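You operate a simulated robot arm through the tools that you are given. There is no shell and no other tool. Be economical: measure what you need, move in short steps, check, and stop when the job is done.

You run a simulated robot arm. Do the job below in one go: nothing can be reset, and whatever is moved stays where it is left.

## Task
On the top of the sorting bench, make the yellow brush and the yellow duster change places.

Only the result counts: the job must be done as asked and must still hold three seconds after the hand-in. Knocking over, shifting, dropping, spilling or breaking anything else fails it.

## Robot
A 6-joint arm with a two-finger parallel gripper, fixed in place. Base frame: the origin is at the foot of the arm, x ahead of it, y to its left, z up; the work surface is at about z = 720. Readings come in mm, rad, newtons and seconds.
With the tool pointing down near the work surface it reaches from about 260 to 740 mm from the base axis. Its first joint turns from -1.152 to 1.152 rad. Payload 2.45 kg.
The tool frame sits at the grasp point between the pads (the TCP): z along the fingers, y along the line on which they close. The tips reach 24 mm beyond it. The gripper opens to 68 mm. The fingers are 17 mm wide and 10 mm thick; the gripper's body (40 by 70 mm) begins 41 mm behind the TCP.
Orientation is told as [roll, pitch, yaw] about the base's x, y, z axes, in that order, counted from this pose: with the fingers straight down and closing along the base's y, the tool's x points along the base's -x, its y along +y and its z along -z.

## Interface
- The arm moves only by the tool nudge_tool. Its argument "targets" is one flat list of numbers, 7 for each row, row after row: the shift along the tool's x, y, z in mm, then the turn, a rotation vector about the tool's x, y, z in degrees, then the gripper command, from -1 (shut) to 1 (fully open), values between in proportion. In form: [tx, ty, tz, rx, ry, rz, jaw, tx, ty, tz, rx, ry, rz, jaw, ...]. A call has 1 to 20 rows; each row shifts and turns the commanded pose from where the row before left it, along the tool's axes as they then stand. A row lasts 0.2 s, in which the tool goes at most 50 mm and 0.15 rad; a call with a longer step from one row to the next is refused whole, and so is a gripper value outside its range. Where a pose cannot be reached the arm comes as near as it can. A force on the tool above 40 N (or 10 N above the force at the start of the call, whichever is more), or a blocked arm, ends the call early, and 0.2 s more pass. The fingers move at their own pace (about 108 mm/s each) and stop on an object; they squeeze with about 34 N. The grip force told is the motor's: it shows also when the fingers shut on nothing. Time passes only in rows, and 0.2 s behind the last, so rows that do not move let the fingers close. It gives the time, the measured TCP pose, the force on the tool (base axes), the opening and the grip force at its end, in the units of the frame above (readings bear some noise).
- Cameras (640 x 400 px; columns grow to the right, rows downward): "scene" is fixed at [151.6, 410.4, 1457.8]; the picture's right is [-0.88, -0.47, 0.00], its down [-0.32, 0.61, -0.72] and it looks along [0.34, -0.64, -0.69] (base axes); focal length 350 px, centre (320, 200). "wrist" rides on the gripper at [-32, 0, -39] in the tool frame; the picture's right is [0.00, -1.00, 0.00], its down [0.97, 0.00, -0.24] and it looks along [0.24, 0.00, 0.97] (tool axes); focal length 218 px, centre (320, 200). There is no depth. A picture from a camera that has moved, and an enlarged one, comes with that camera's place and axes in the base frame and with its lens. The place of the scene camera against the robot may be out by one fixed shift of up to 12 mm in any direction.
- camera(camera): a new picture of that camera. It takes no simulated time.
- close_up(camera, box): a new picture of the part [left, top, right, bottom] of that camera's present view, enlarged. It takes no simulated time.
- job_done(): hands the job in; it is judged then, once.

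Work in short steps. Places have to be worked out from the pictures, the camera data and where the tool is seen: move nearer, look again, correct. Check each grasp and each placing, and mend what went wrong. You have 120 turns and 76 pictures in all, those below and enlarged ones among them. Open the gripper and draw the arm clear of the work before you hand the job in, unless the task says otherwise; then end with one line.

The tools are called after ">>>" as name(argument=value, ...) on one line, values as JSON. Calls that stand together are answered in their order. nudge_tool: Moves the arm, as the interface text tells. Its arguments: {"type":"object","properties":{"targets":{"type":"array","items":{"type":"number"}}},"required":["targets"]} The other tools are called the same way: camera (camera) takes a picture; close_up (camera, box) takes an enlarged picture of a part of a camera's view; job_done () hands the job in.

At the start:

```text
time: 0.0
tcp_pos: [377.6, -257.0, 994.5]
tool_rot: [-0.002, 0.0, -0.001]
contact_force: [0.3, -0.1, 0.2]
finger_gap: 67.9
grasp_force: 0.1
```

scene: 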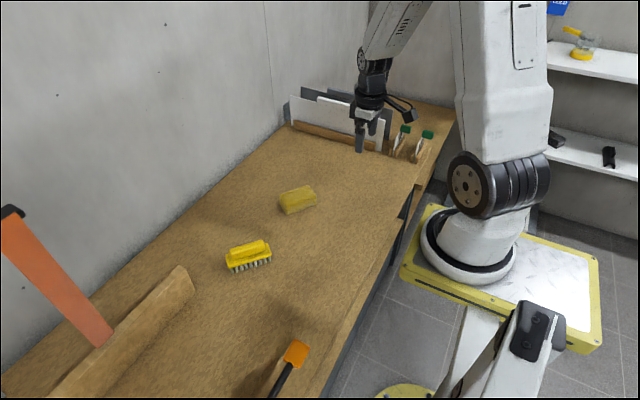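
wrist: 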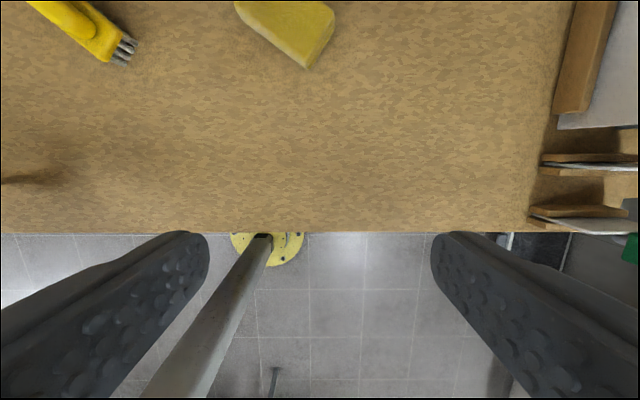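

The duster looks to be near (563,-224) and the brush near (570,14), from the scene camera. I move above a point between them to look with the wrist camera, and enlarge the scene view.

>>> nudge_tool(targets=[-37, 26, 0, 0, 0, 0, 1, -37, 26, 0, 0, 0, 0, 1, -37, 26, 0, 0, 0, 0, 1, -37, 26, 0, 0, 0, 0, 1, -37, 26, 0, 0, 0, 0, 1, -37, 26, 0, 0, 0, 0, 1, 0, 0, 0, 0, 0, 0, 1])

>>> close_up(camera="scene", box=[200, 160, 360, 290])

>>> camera(camera="wrist")

```text
time: 1.6
tcp_pos: [601.6, -103.3, 993.4]
tool_rot: [0.0, 0.001, 0.0]
contact_force: [1.1, -0.7, -0.5]
finger_gap: 68.2
grasp_force: 0.0
```

```text
3.08 times, centred on (280, 225) of scene
camera zoom: at [151.6, 410.4, 1457.8], right [-0.88, -0.47, 0.0], down [-0.32, 0.61, -0.72], along [0.34, -0.64, -0.69], focal length 1076 px, centre (443, 123)
```

zoom: 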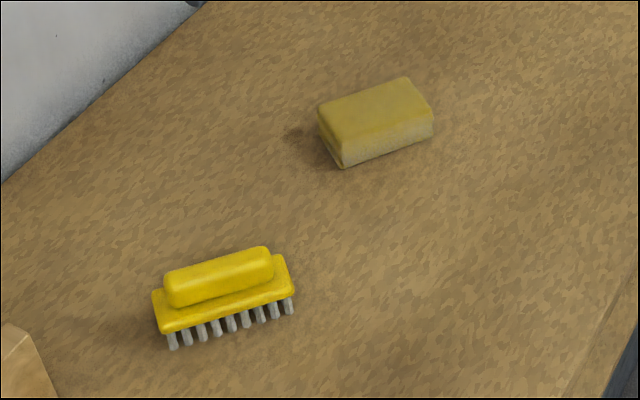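

```text
72 pictures are left
camera wrist: at [632.6, -101.9, 1032.5], right [0.0, -1.0, 0.0], down [-0.97, 0.0, 0.24], along [-0.24, 0.0, -0.97], focal length 218 px, centre (320, 200)
```

wrist: 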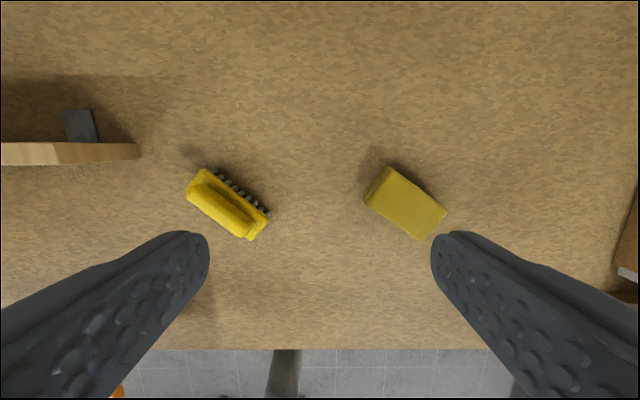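

Both are in view, with clear space around. I enlarge to measure their outlines.

>>> close_up(camera="wrist", box=[170, 140, 298, 260])

>>> close_up(camera="wrist", box=[340, 140, 468, 260])

```text
3.33 times, centred on (234, 200) of wrist
camera zoom: at [632.6, -101.9, 1032.5], right [0.0, -1.0, 0.0], down [-0.97, 0.0, 0.24], along [-0.24, 0.0, -0.97], focal length 728 px, centre (607, 200)
```

zoom: 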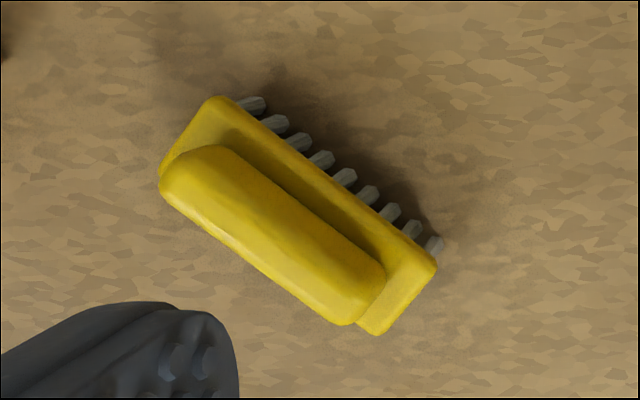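

```text
3.33 times, centred on (404, 200) of wrist
camera zoom: at [632.6, -101.9, 1032.5], right [0.0, -1.0, 0.0], down [-0.97, 0.0, 0.24], along [-0.24, 0.0, -0.97], focal length 728 px, centre (40, 200)
```

zoom: 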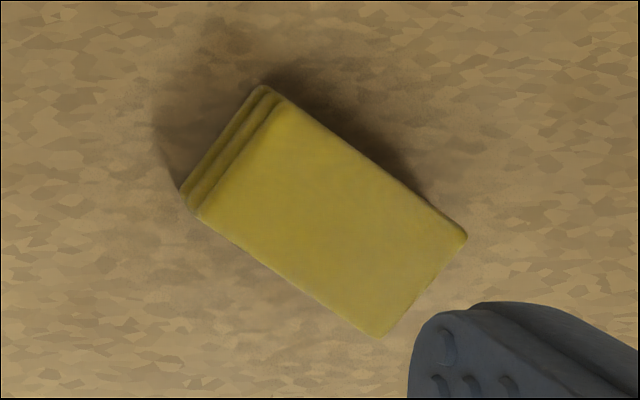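

Duster: centre about (552,-220), ~96×54 mm, long axis at ~56°. Brush: centre about (553,23), long axis at ~51°. I go above the duster, turn 58° and look again.

>>> nudge_tool(targets=[12.4, -29, 32.5, 0, 0, 0, 1, 12.4, -29, 32.5, 0, 0, 0, 1, 12.4, -29, 32.5, 0, 0, 0, 1, 12.4, -29, 32.5, 0, 0, 0, 1, 0, 0, 0, 0, 0, -8.286, 1, 0, 0, 0, 0, 0, -8.286, 1, 0, 0, 0, 0, 0, -8.286, 1, 0, 0, 0, 0, 0, -8.286, 1, 0, 0, 0, 0, 0, -8.286, 1, 0, 0, 0, 0, 0, -8.286, 1, 0, 0, 0, 0, 0, -8.286, 1, 0, 0, 0, 0, 0, 0, 1])

>>> camera(camera="wrist")

>>> camera(camera="scene")

```text
time: 4.2
tcp_pos: [551.0, -216.7, 865.9]
tool_rot: [-0.002, 0.002, 1.012]
contact_force: [-0.7, -0.4, 0.6]
finger_gap: 68.0
grasp_force: 0.1
```

```text
69 pictures are left
camera wrist: at [567.0, -189.6, 903.7], right [0.85, -0.53, 0.0], down [-0.51, -0.82, 0.24], along [-0.13, -0.21, -0.97], focal length 218 px, centre (320, 200)
```

wrist: 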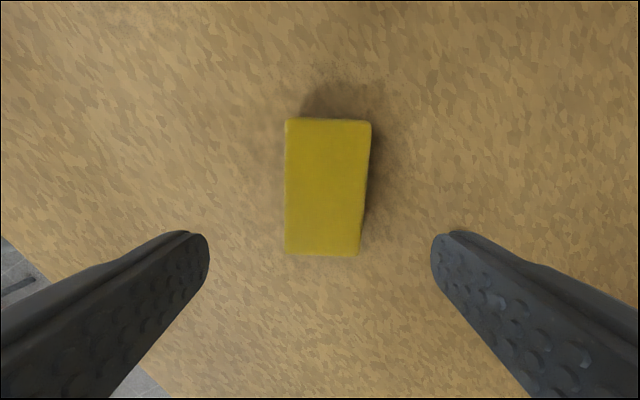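

```text
68 pictures are left
```

scene: 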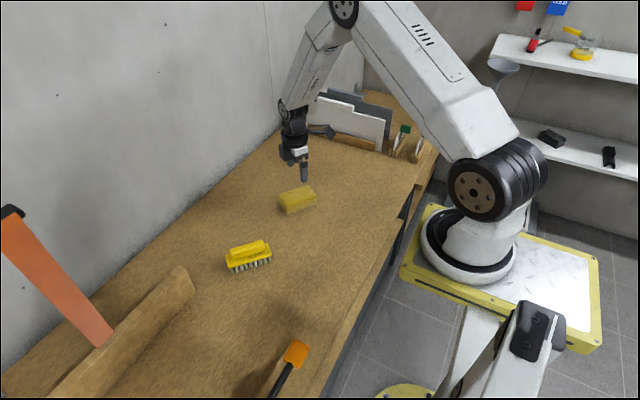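

The turn lines the fingers up with the duster. An enlarged view for the fine offset.

>>> close_up(camera="wrist", box=[240, 100, 400, 270])

```text
2.35 times, centred on (320, 185) of wrist
camera zoom: at [567.0, -189.6, 903.7], right [0.85, -0.53, 0.0], down [-0.51, -0.82, 0.24], along [-0.13, -0.21, -0.97], focal length 514 px, centre (320, 235)
```

zoom: 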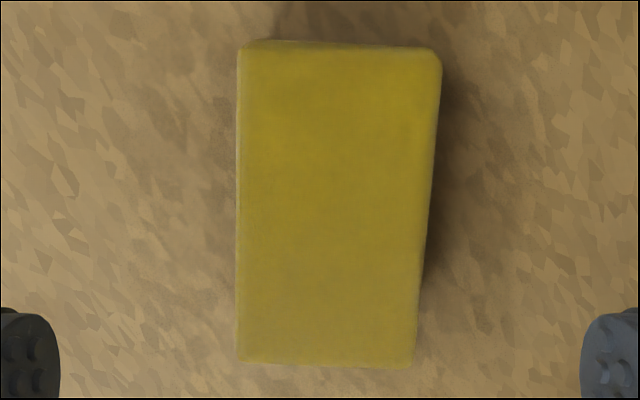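

The duster's top is at z≈752 and its centre about 3.7 mm to the right of the jaw line, turned by about 2.3°. I correct that and descend with the jaws open.

>>> nudge_tool(targets=[1, -3.7, 0, 0, 0, 2.3, 1, 0, 0, 25, 0, 0, 0, 1, 0, 0, 25, 0, 0, 0, 1, 0, 0, 25, 0, 0, 0, 1, 0, 0, 20, 0, 0, 0, 1, 0, 0, 10, 0, 0, 0, 1, 0, 0, 0, 0, 0, 0, 1])

>>> camera(camera="wrist")

>>> close_up(camera="scene", box=[250, 130, 350, 230])

```text
time: 5.8
tcp_pos: [553.4, -220.2, 760.1]
tool_rot: [-0.002, 0.002, 0.971]
contact_force: [-0.2, 0.0, -0.4]
finger_gap: 67.9
grasp_force: 0.1
```

```text
66 pictures are left
camera wrist: at [570.8, -193.2, 798.4], right [0.83, -0.56, 0.0], down [-0.55, -0.8, 0.24], along [-0.14, -0.2, -0.97], focal length 218 px, centre (320, 200)
```

wrist: 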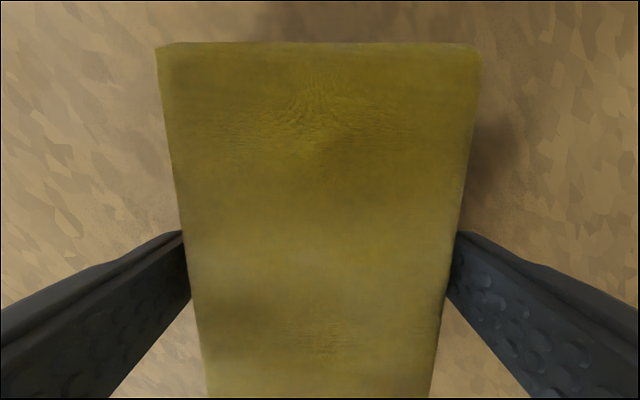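

```text
4.00 times, centred on (300, 180) of scene
camera zoom: at [151.6, 410.4, 1457.8], right [-0.88, -0.47, 0.0], down [-0.32, 0.61, -0.72], along [0.34, -0.64, -0.69], focal length 1399 px, centre (400, 280)
```

zoom: 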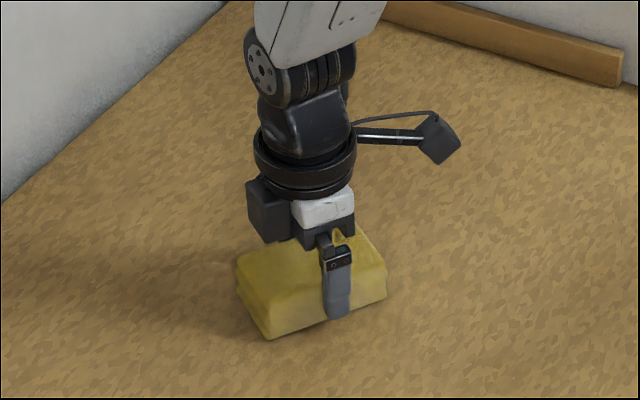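

The fingers straddle the duster evenly. I go down 8 mm more and close.

>>> nudge_tool(targets=[0, 0, 8, 0, 0, 0, 1, 0, 0, 0, 0, 0, 0, 0.5, 0, 0, 0, 0, 0, 0, 0, 0, 0, 0, 0, 0, 0, -1, 0, 0, 0, 0, 0, 0, -1, 0, 0, 0, 0, 0, 0, -1])

```text
time: 7.2
tcp_pos: [553.2, -220.1, 752.1]
tool_rot: [-0.002, 0.002, 0.971]
contact_force: [0.2, 0.6, 2.5]
finger_gap: 59.0
grasp_force: 33.5
```

It is gripped at a gap of 59 mm with 33.5 N. I lift it 60 mm and check.

>>> nudge_tool(targets=[0, 0, -10, 0, 0, 0, -1, 0, 0, -25, 0, 0, 0, -1, 0, 0, -25, 0, 0, 0, -1, 0, 0, 0, 0, 0, 0, -1])

>>> close_up(camera="scene", box=[240, 110, 350, 230])

```text
time: 8.2
tcp_pos: [552.8, -221.2, 812.4]
tool_rot: [-0.001, 0.002, 0.971]
contact_force: [-1.2, -0.5, -0.3]
finger_gap: 59.2
grasp_force: 34.5
```

```text
3.33 times, centred on (295, 170) of scene
camera zoom: at [151.6, 410.4, 1457.8], right [-0.88, -0.47, 0.0], down [-0.32, 0.61, -0.72], along [0.34, -0.64, -0.69], focal length 1166 px, centre (403, 300)
```

zoom: 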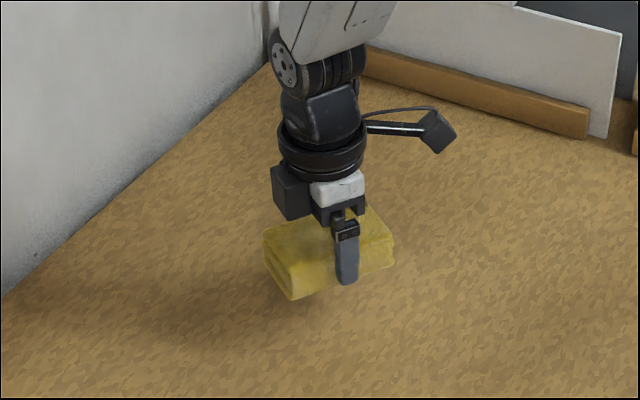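

The duster hangs level in the grip. I carry it to a free parking spot near (430,-100) and lower it to just above the bench.

>>> nudge_tool(targets=[-5.9, 33.9, 0, 0, 0, 0, -1, -5.9, 33.9, 0, 0, 0, 0, -1, -5.9, 33.9, 0, 0, 0, 0, -1, -5.9, 33.9, 0, 0, 0, 0, -1, -5.9, 33.9, 0, 0, 0, 0, -1, 0, 0, 0, 0, 0, 0, -1, 0, 0, 25, 0, 0, 0, -1, 0, 0, 25, 0, 0, 0, -1, 0, 0, 8, 0, 0, 0, -1, 0, 0, 0, 0, 0, 0, -1])

>>> camera(camera="scene")

```text
time: 10.4
tcp_pos: [429.4, -102.2, 753.4]
tool_rot: [-0.001, 0.001, 0.97]
contact_force: [-0.9, 1.0, -0.5]
finger_gap: 59.0
grasp_force: 33.9
```

```text
63 pictures are left
```

scene: 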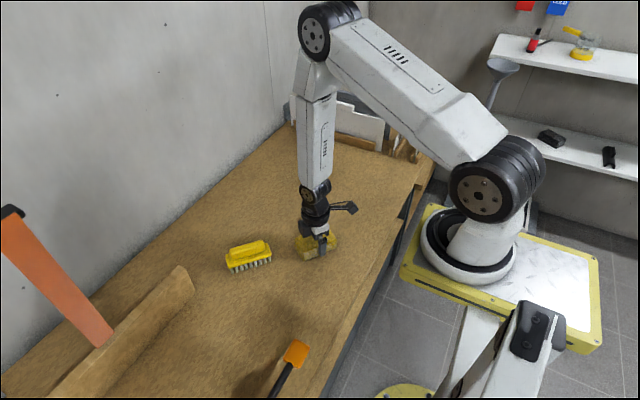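

It is about 1 mm above the bench and the spot is clear. I lower 1 mm, release and rise.

>>> nudge_tool(targets=[0, 0, 1.2, 0, 0, 0, -1, 0, 0, 0, 0, 0, 0, -1, 0, 0, 0, 0, 0, 0, 0.8, 0, 0, 0, 0, 0, 0, 1, 0, 0, 0, 0, 0, 0, 1, 0, 0, -20, 0, 0, 0, 1, 0, 0, -40, 0, 0, 0, 1, 0, 0, -40, 0, 0, 0, 1, 0, 0, -20, 0, 0, 0, 1, 0, 0, 0, 0, 0, 0, 1])

>>> camera(camera="wrist")

```text
time: 12.6
tcp_pos: [429.8, -100.2, 872.0]
tool_rot: [0.0, 0.001, 0.971]
contact_force: [0.8, 0.0, 0.5]
finger_gap: 68.2
grasp_force: 0.0
```

```text
62 pictures are left
camera wrist: at [446.9, -73.0, 911.5], right [0.83, -0.56, 0.0], down [-0.55, -0.8, 0.24], along [-0.14, -0.2, -0.97], focal length 218 px, centre (320, 200)
```

wrist: 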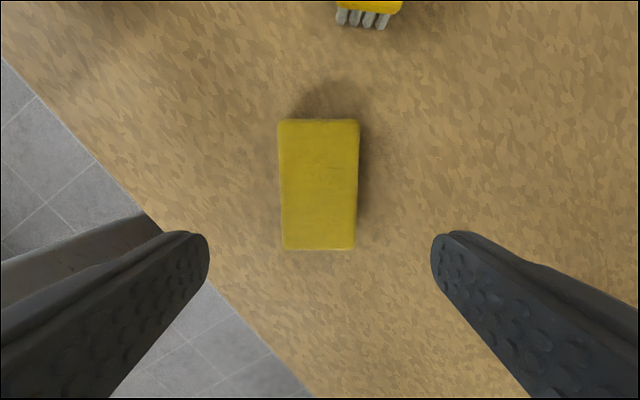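

The duster is parked. Now I go above the brush, turning 5° to its axis.

>>> nudge_tool(targets=[-42.9, -7.9, 0, 0, 0, 0, 1, -42.9, -7.9, 0, 0, 0, 0, 1, -42.9, -7.9, 0, 0, 0, 0, 1, -42.9, -7.9, 0, 0, 0, 0, 1, 0, 0, 0, 0, 0, 5, 1, 0, 0, 0, 0, 0, 0, 1])

>>> camera(camera="wrist")

>>> close_up(camera="wrist", box=[240, 80, 400, 270])

>>> close_up(camera="scene", box=[210, 220, 290, 290])

```text
time: 14.0
tcp_pos: [552.6, 24.1, 873.1]
tool_rot: [-0.002, 0.001, 0.883]
contact_force: [-0.9, -0.6, -0.4]
finger_gap: 67.8
grasp_force: 0.0
```

```text
61 pictures are left
camera wrist: at [572.9, 49.7, 911.6], right [0.77, -0.63, 0.0], down [-0.62, -0.75, 0.24], along [-0.15, -0.19, -0.97], focal length 218 px, centre (320, 200)
```

wrist: 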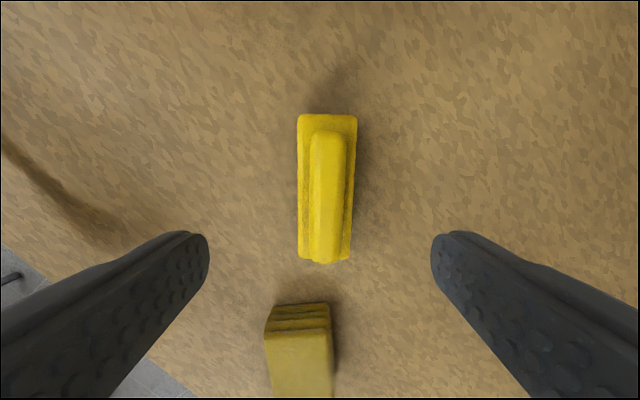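

```text
2.11 times, centred on (320, 175) of wrist
camera zoom: at [572.9, 49.7, 911.6], right [0.77, -0.63, 0.0], down [-0.62, -0.75, 0.24], along [-0.15, -0.19, -0.97], focal length 460 px, centre (320, 253)
```

zoom: 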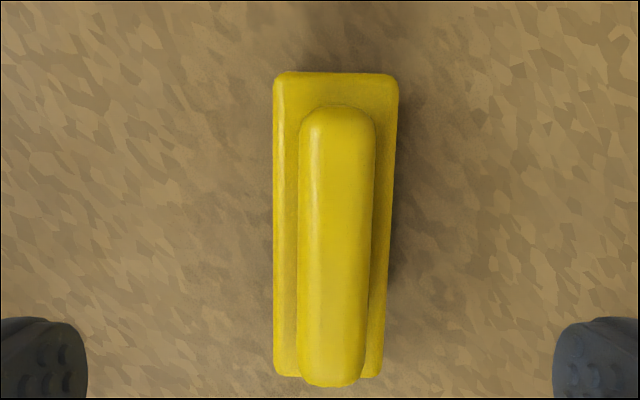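

```text
5.71 times, centred on (250, 255) of scene
camera zoom: at [151.6, 410.4, 1457.8], right [-0.88, -0.47, 0.0], down [-0.32, 0.61, -0.72], along [0.34, -0.64, -0.69], focal length 1998 px, centre (720, -114)
```

zoom: 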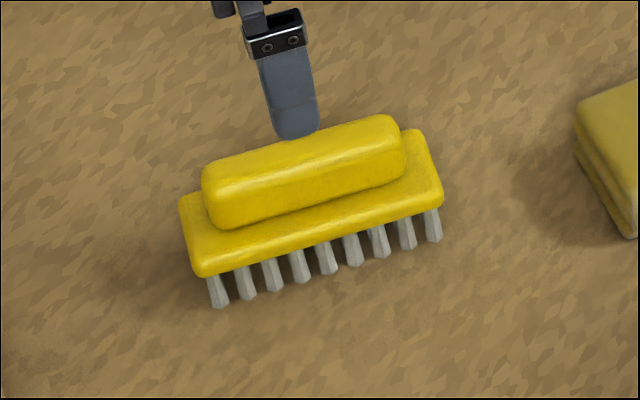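

The brush's centre is about 4 mm right and 3 mm back of the tool, turned ~1°. Plate is ~41 mm wide with its top near z 752, handle top ~770; I'll grip the plate by its sides. I correct and descend partway.

>>> nudge_tool(targets=[3, -4.3, 0, 0, 0, 1, 1, 0, 0, 25, 0, 0, 0, 1, 0, 0, 25, 0, 0, 0, 1, 0, 0, 25, 0, 0, 0, 1, 0, 0, 20, 0, 0, 0, 1, 0, 0, 0, 0, 0, 0, 1])

>>> camera(camera="wrist")

>>> close_up(camera="scene", box=[200, 200, 300, 290])

```text
time: 15.4
tcp_pos: [553.9, 18.4, 777.1]
tool_rot: [-0.003, 0.003, 0.864]
contact_force: [0.2, -1.0, -0.2]
finger_gap: 68.2
grasp_force: 0.1
```

```text
58 pictures are left
camera wrist: at [574.9, 43.5, 816.1], right [0.76, -0.65, 0.0], down [-0.63, -0.74, 0.24], along [-0.16, -0.19, -0.97], focal length 218 px, centre (320, 200)
```

wrist: 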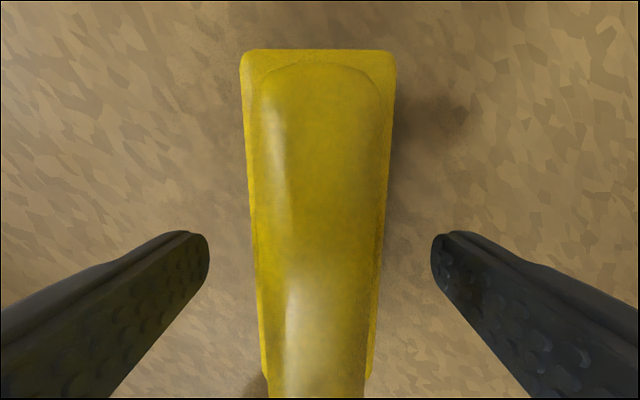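

```text
4.44 times, centred on (250, 245) of scene
camera zoom: at [151.6, 410.4, 1457.8], right [-0.88, -0.47, 0.0], down [-0.32, 0.61, -0.72], along [0.34, -0.64, -0.69], focal length 1554 px, centre (631, 0)
```

zoom: 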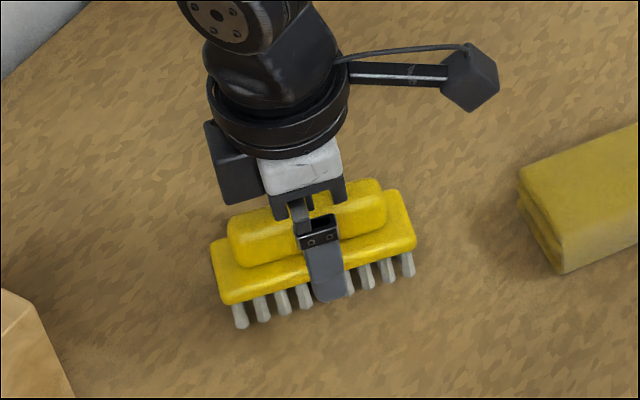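

The fingers straddle the plate evenly, with room above the handle. I lower 20 mm and close.

>>> nudge_tool(targets=[0, 0, 10, 0, 0, 0, 1, 0, 0, 10, 0, 0, 0, 1, 0, 0, 0, 0, 0, 0, 0.4, 0, 0, 0, 0, 0, 0, 0, 0, 0, 0, 0, 0, 0, -1, 0, 0, 0, 0, 0, 0, -1, 0, 0, 0, 0, 0, 0, -1])

>>> close_up(camera="scene", box=[200, 200, 300, 290])

```text
time: 17.0
tcp_pos: [554.0, 18.7, 756.9]
tool_rot: [0.0, 0.001, 0.867]
contact_force: [0.3, -0.8, 0.6]
finger_gap: 41.3
grasp_force: 34.0
```

```text
4.44 times, centred on (250, 245) of scene
camera zoom: at [151.6, 410.4, 1457.8], right [-0.88, -0.47, 0.0], down [-0.32, 0.61, -0.72], along [0.34, -0.64, -0.69], focal length 1554 px, centre (631, 0)
```

zoom: 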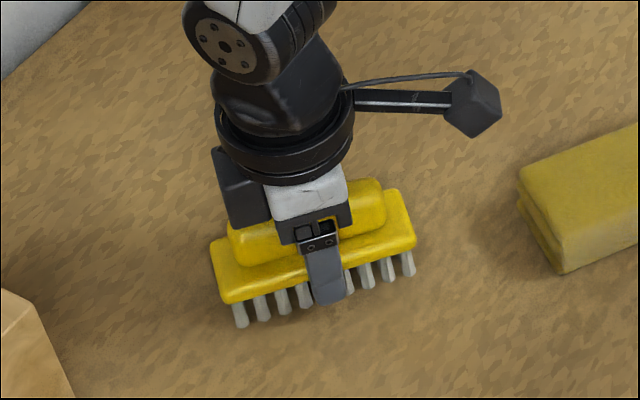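

The plate is held at 41.3 mm with 34 N. I lift 60 mm and carry the brush to above the duster's old place (553.5,-219.5).

>>> nudge_tool(targets=[0, 0, -10, 0, 0, 0, -1, 0, 0, -25, 0, 0, 0, -1, 0, 0, -25, 0, 0, 0, -1, 30.3, -25.6, 0, 0, 0, 0, -1, 30.3, -25.6, 0, 0, 0, 0, -1, 30.3, -25.6, 0, 0, 0, 0, -1, 30.3, -25.6, 0, 0, 0, 0, -1, 30.3, -25.6, 0, 0, 0, 0, -1, 30.3, -25.6, 0, 0, 0, 0, -1, 0, 0, 0, 0, 0, 0, -1])

>>> camera(camera="scene")

```text
time: 19.2
tcp_pos: [553.7, -221.7, 817.4]
tool_rot: [-0.001, 0.002, 0.867]
contact_force: [1.2, -0.6, -1.0]
finger_gap: 41.2
grasp_force: 33.9
```

```text
55 pictures are left
```

scene: 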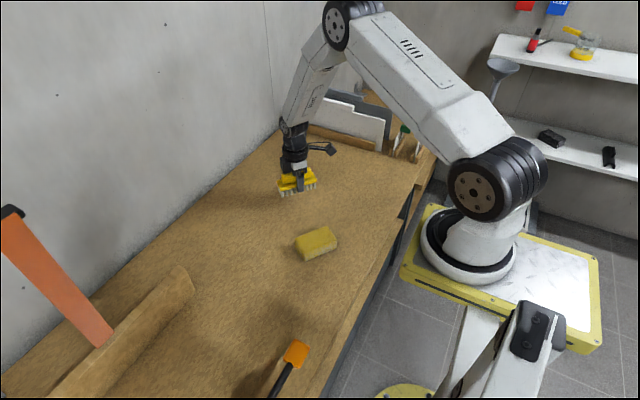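

The brush hangs level. I lower it to just above the bench.

>>> nudge_tool(targets=[0, 0, 25, 0, 0, 0, -1, 0, 0, 25, 0, 0, 0, -1, 0, 0, 8, 0, 0, 0, -1, 0, 0, 0, 0, 0, 0, -1, 0, 0, 0, 0, 0, 0, -1])

```text
time: 20.4
tcp_pos: [554.9, -220.7, 759.9]
tool_rot: [-0.004, 0.002, 0.865]
contact_force: [-0.8, 0.2, -0.4]
finger_gap: 41.1
grasp_force: 34.2
```

About 3 mm to go; I lower 2.5 mm and read the force before releasing.

>>> nudge_tool(targets=[0, 0, 1.3, 0, 0, 0, -1, 0, 0, 1.2, 0, 0, 0, -1, 0, 0, 0, 0, 0, 0, -1])

>>> close_up(camera="scene", box=[250, 130, 350, 230])

```text
time: 21.2
tcp_pos: [553.0, -219.0, 757.6]
tool_rot: [-0.001, 0.001, 0.866]
contact_force: [-1.4, 1.0, 1.6]
finger_gap: 41.3
grasp_force: 34.2
```

```text
4.00 times, centred on (300, 180) of scene
camera zoom: at [151.6, 410.5, 1457.8], right [-0.88, -0.47, 0.0], down [-0.32, 0.61, -0.72], along [0.34, -0.64, -0.69], focal length 1399 px, centre (400, 280)
```

zoom: 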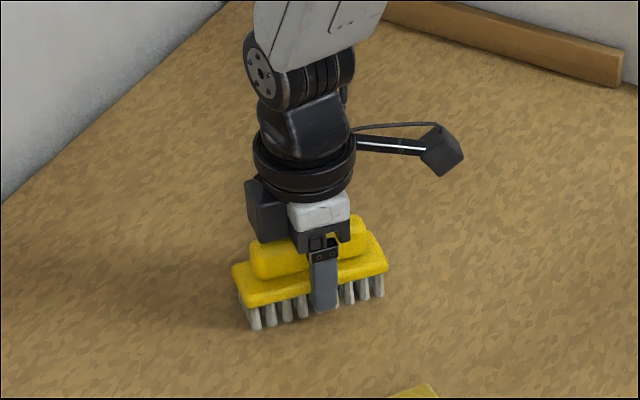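

Nearly touching. I lower 0.6 mm more, release gently and rise.

>>> nudge_tool(targets=[0, 0, 0.6, 0, 0, 0, -1, 0, 0, 0, 0, 0, 0, -1, 0, 0, 0, 0, 0, 0, 0.4, 0, 0, 0, 0, 0, 0, 1, 0, 0, 0, 0, 0, 0, 1, 0, 0, -20, 0, 0, 0, 1, 0, 0, -40, 0, 0, 0, 1, 0, 0, -40, 0, 0, 0, 1, 0, 0, -15, 0, 0, 0, 1, 0, 0, 0, 0, 0, 0, 1])

>>> close_up(camera="wrist", box=[240, 80, 400, 270])

>>> camera(camera="scene")

```text
time: 23.4
tcp_pos: [554.5, -218.8, 872.0]
tool_rot: [-0.002, 0.003, 0.866]
contact_force: [-0.8, -0.2, -0.6]
finger_gap: 68.1
grasp_force: 0.0
```

```text
2.11 times, centred on (320, 175) of wrist
camera zoom: at [573.8, -193.7, 910.5], right [0.76, -0.65, 0.0], down [-0.63, -0.74, 0.24], along [-0.16, -0.19, -0.97], focal length 460 px, centre (320, 253)
```

zoom: 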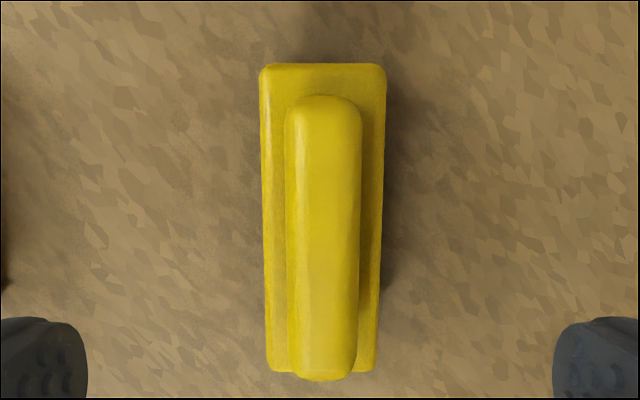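

```text
52 pictures are left
```

scene: 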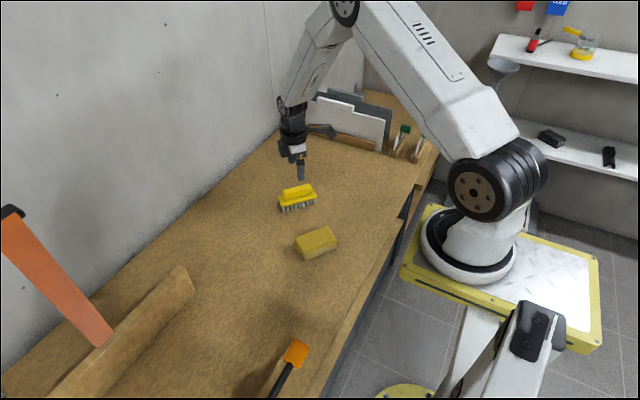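

The brush stands well in the duster's old place. I return above the parked duster at its yaw and check alignment.

>>> nudge_tool(targets=[-2, 34.4, 0, 0, 0, 0, 1, -2, 34.4, 0, 0, 0, 0, 1, -2, 34.4, 0, 0, 0, 0, 1, -2, 34.4, 0, 0, 0, 0, 1, -1.8, 34.3, 0, 0, 0, 0, 1, 0, 0, 0, 0, 0, -6, 1, 0, 0, 45, 0, 0, 0, 1, 0, 0, 0, 0, 0, 0, 1])

>>> camera(camera="wrist")

```text
time: 25.2
tcp_pos: [428.5, -101.6, 825.6]
tool_rot: [-0.002, 0.001, 0.97]
contact_force: [0.4, -0.5, 0.0]
finger_gap: 67.9
grasp_force: 0.0
```

```text
51 pictures are left
camera wrist: at [446.8, -74.0, 864.6], right [0.83, -0.56, 0.0], down [-0.55, -0.8, 0.24], along [-0.14, -0.2, -0.97], focal length 218 px, centre (320, 200)
```

wrist: 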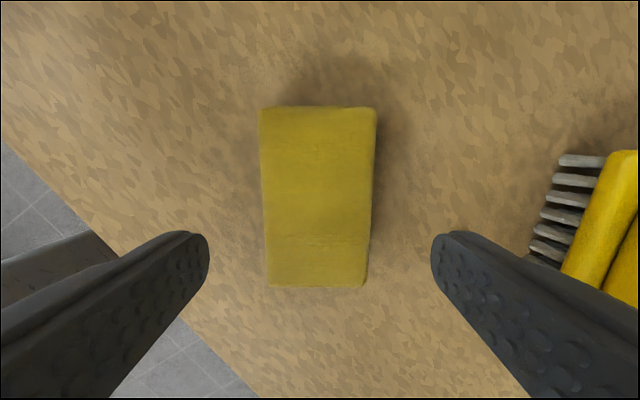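

The duster is centred between the fingers. I descend to z 752 and close.

>>> nudge_tool(targets=[0, 0, 25, 0, 0, 0, 1, 0, 0, 25, 0, 0, 0, 1, 0, 0, 15, 0, 0, 0, 1, 0, 0, 8, 0, 0, 0, 1, 0, 0, 0, 0, 0, 0, 1, 0, 0, 0, 0, 0, 0, 0.5, 0, 0, 0, 0, 0, 0, -1, 0, 0, 0, 0, 0, 0, -1, 0, 0, 0, 0, 0, 0, -1])

```text
time: 27.2
tcp_pos: [428.4, -101.4, 753.7]
tool_rot: [-0.001, 0.001, 0.969]
contact_force: [-0.6, -0.2, -0.1]
finger_gap: 59.2
grasp_force: 34.1
```

Gripped at 59.2 mm. I lift it 60 mm and carry it to above the brush's old place (554,19).

>>> nudge_tool(targets=[0, 0, -10, 0, 0, 0, -1, 0, 0, -25, 0, 0, 0, -1, 0, 0, -25, 0, 0, 0, -1, -34, -7.15, 0, 0, 0, 0, -1, -34, -7.15, 0, 0, 0, 0, -1, -34, -7.15, 0, 0, 0, 0, -1, -34, -7.15, 0, 0, 0, 0, -1, -34, -7.15, 0, 0, 0, 0, -1, 0, 0, 0, 0, 0, 0, -1, 0, 0, 0, 0, 0, 0, -1])

>>> camera(camera="scene")

```text
time: 29.4
tcp_pos: [554.5, 20.3, 813.1]
tool_rot: [-0.001, 0.004, 0.971]
contact_force: [-0.2, 0.3, -1.0]
finger_gap: 59.2
grasp_force: 34.0
```

```text
50 pictures are left
```

scene: 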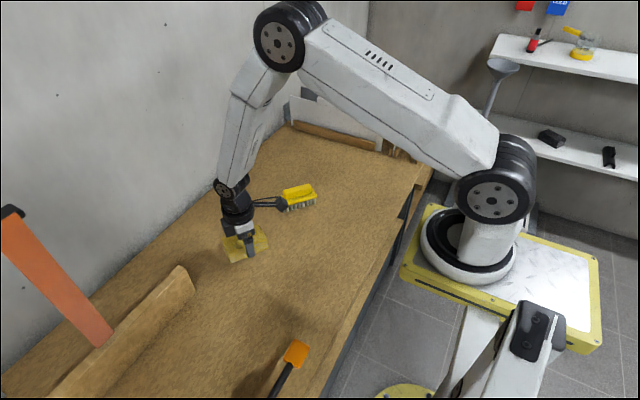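

It is held level over the place. I lower it 59 mm to just above the bench.

>>> nudge_tool(targets=[0, 0, 25, 0, 0, 0, -1, 0, 0, 25, 0, 0, 0, -1, 0, 0, 8, 0, 0, 0, -1, 0, 0, 1, 0, 0, 0, -1, 0, 0, 0, 0, 0, 0, -1])

```text
time: 30.6
tcp_pos: [554.3, 18.0, 753.6]
tool_rot: [-0.004, 0.002, 0.97]
contact_force: [0.1, -0.1, -0.4]
finger_gap: 59.2
grasp_force: 34.2
```

Height matches the grasp height. I lower 0.8 mm, release and rise.

>>> nudge_tool(targets=[0, 0, 0.8, 0, 0, 0, -1, 0, 0, 0, 0, 0, 0, -1, 0, 0, 0, 0, 0, 0, 0.8, 0, 0, 0, 0, 0, 0, 1, 0, 0, 0, 0, 0, 0, 1, 0, 0, -20, 0, 0, 0, 1, 0, 0, -40, 0, 0, 0, 1, 0, 0, -40, 0, 0, 0, 1, 0, 0, -40, 0, 0, 0, 1, 0, 0, -40, 0, 0, 0, 1, 0, 0, 0, 0, 0, 0, 1])

>>> camera(camera="wrist")

>>> camera(camera="scene")

```text
time: 33.0
tcp_pos: [555.0, 19.4, 933.2]
tool_rot: [0.001, 0.002, 0.972]
contact_force: [0.1, -0.6, 0.0]
finger_gap: 68.0
grasp_force: 0.0
```

```text
49 pictures are left
camera wrist: at [571.9, 46.3, 971.7], right [0.83, -0.56, 0.0], down [-0.55, -0.8, 0.24], along [-0.14, -0.2, -0.97], focal length 218 px, centre (320, 200)
```

wrist: 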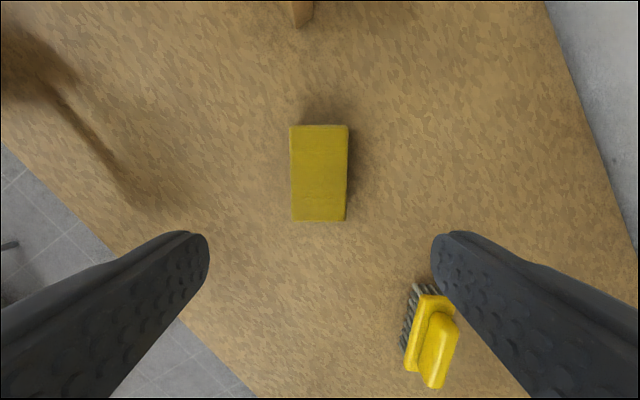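

```text
48 pictures are left
```

scene: 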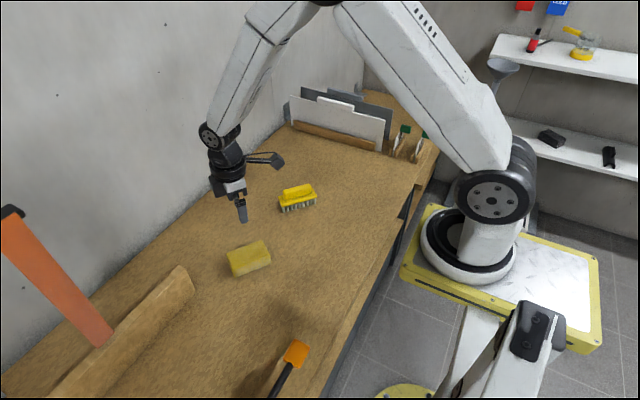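

Both lie in each other's old places, the gripper is open and the arm is 180 mm above the bench. Nothing else has moved, so I hand in.

>>> job_done()

```text
The job is handed in.
```

The yellow brush and the yellow duster have changed places on the sorting bench, and in the last pictures nothing else had moved.
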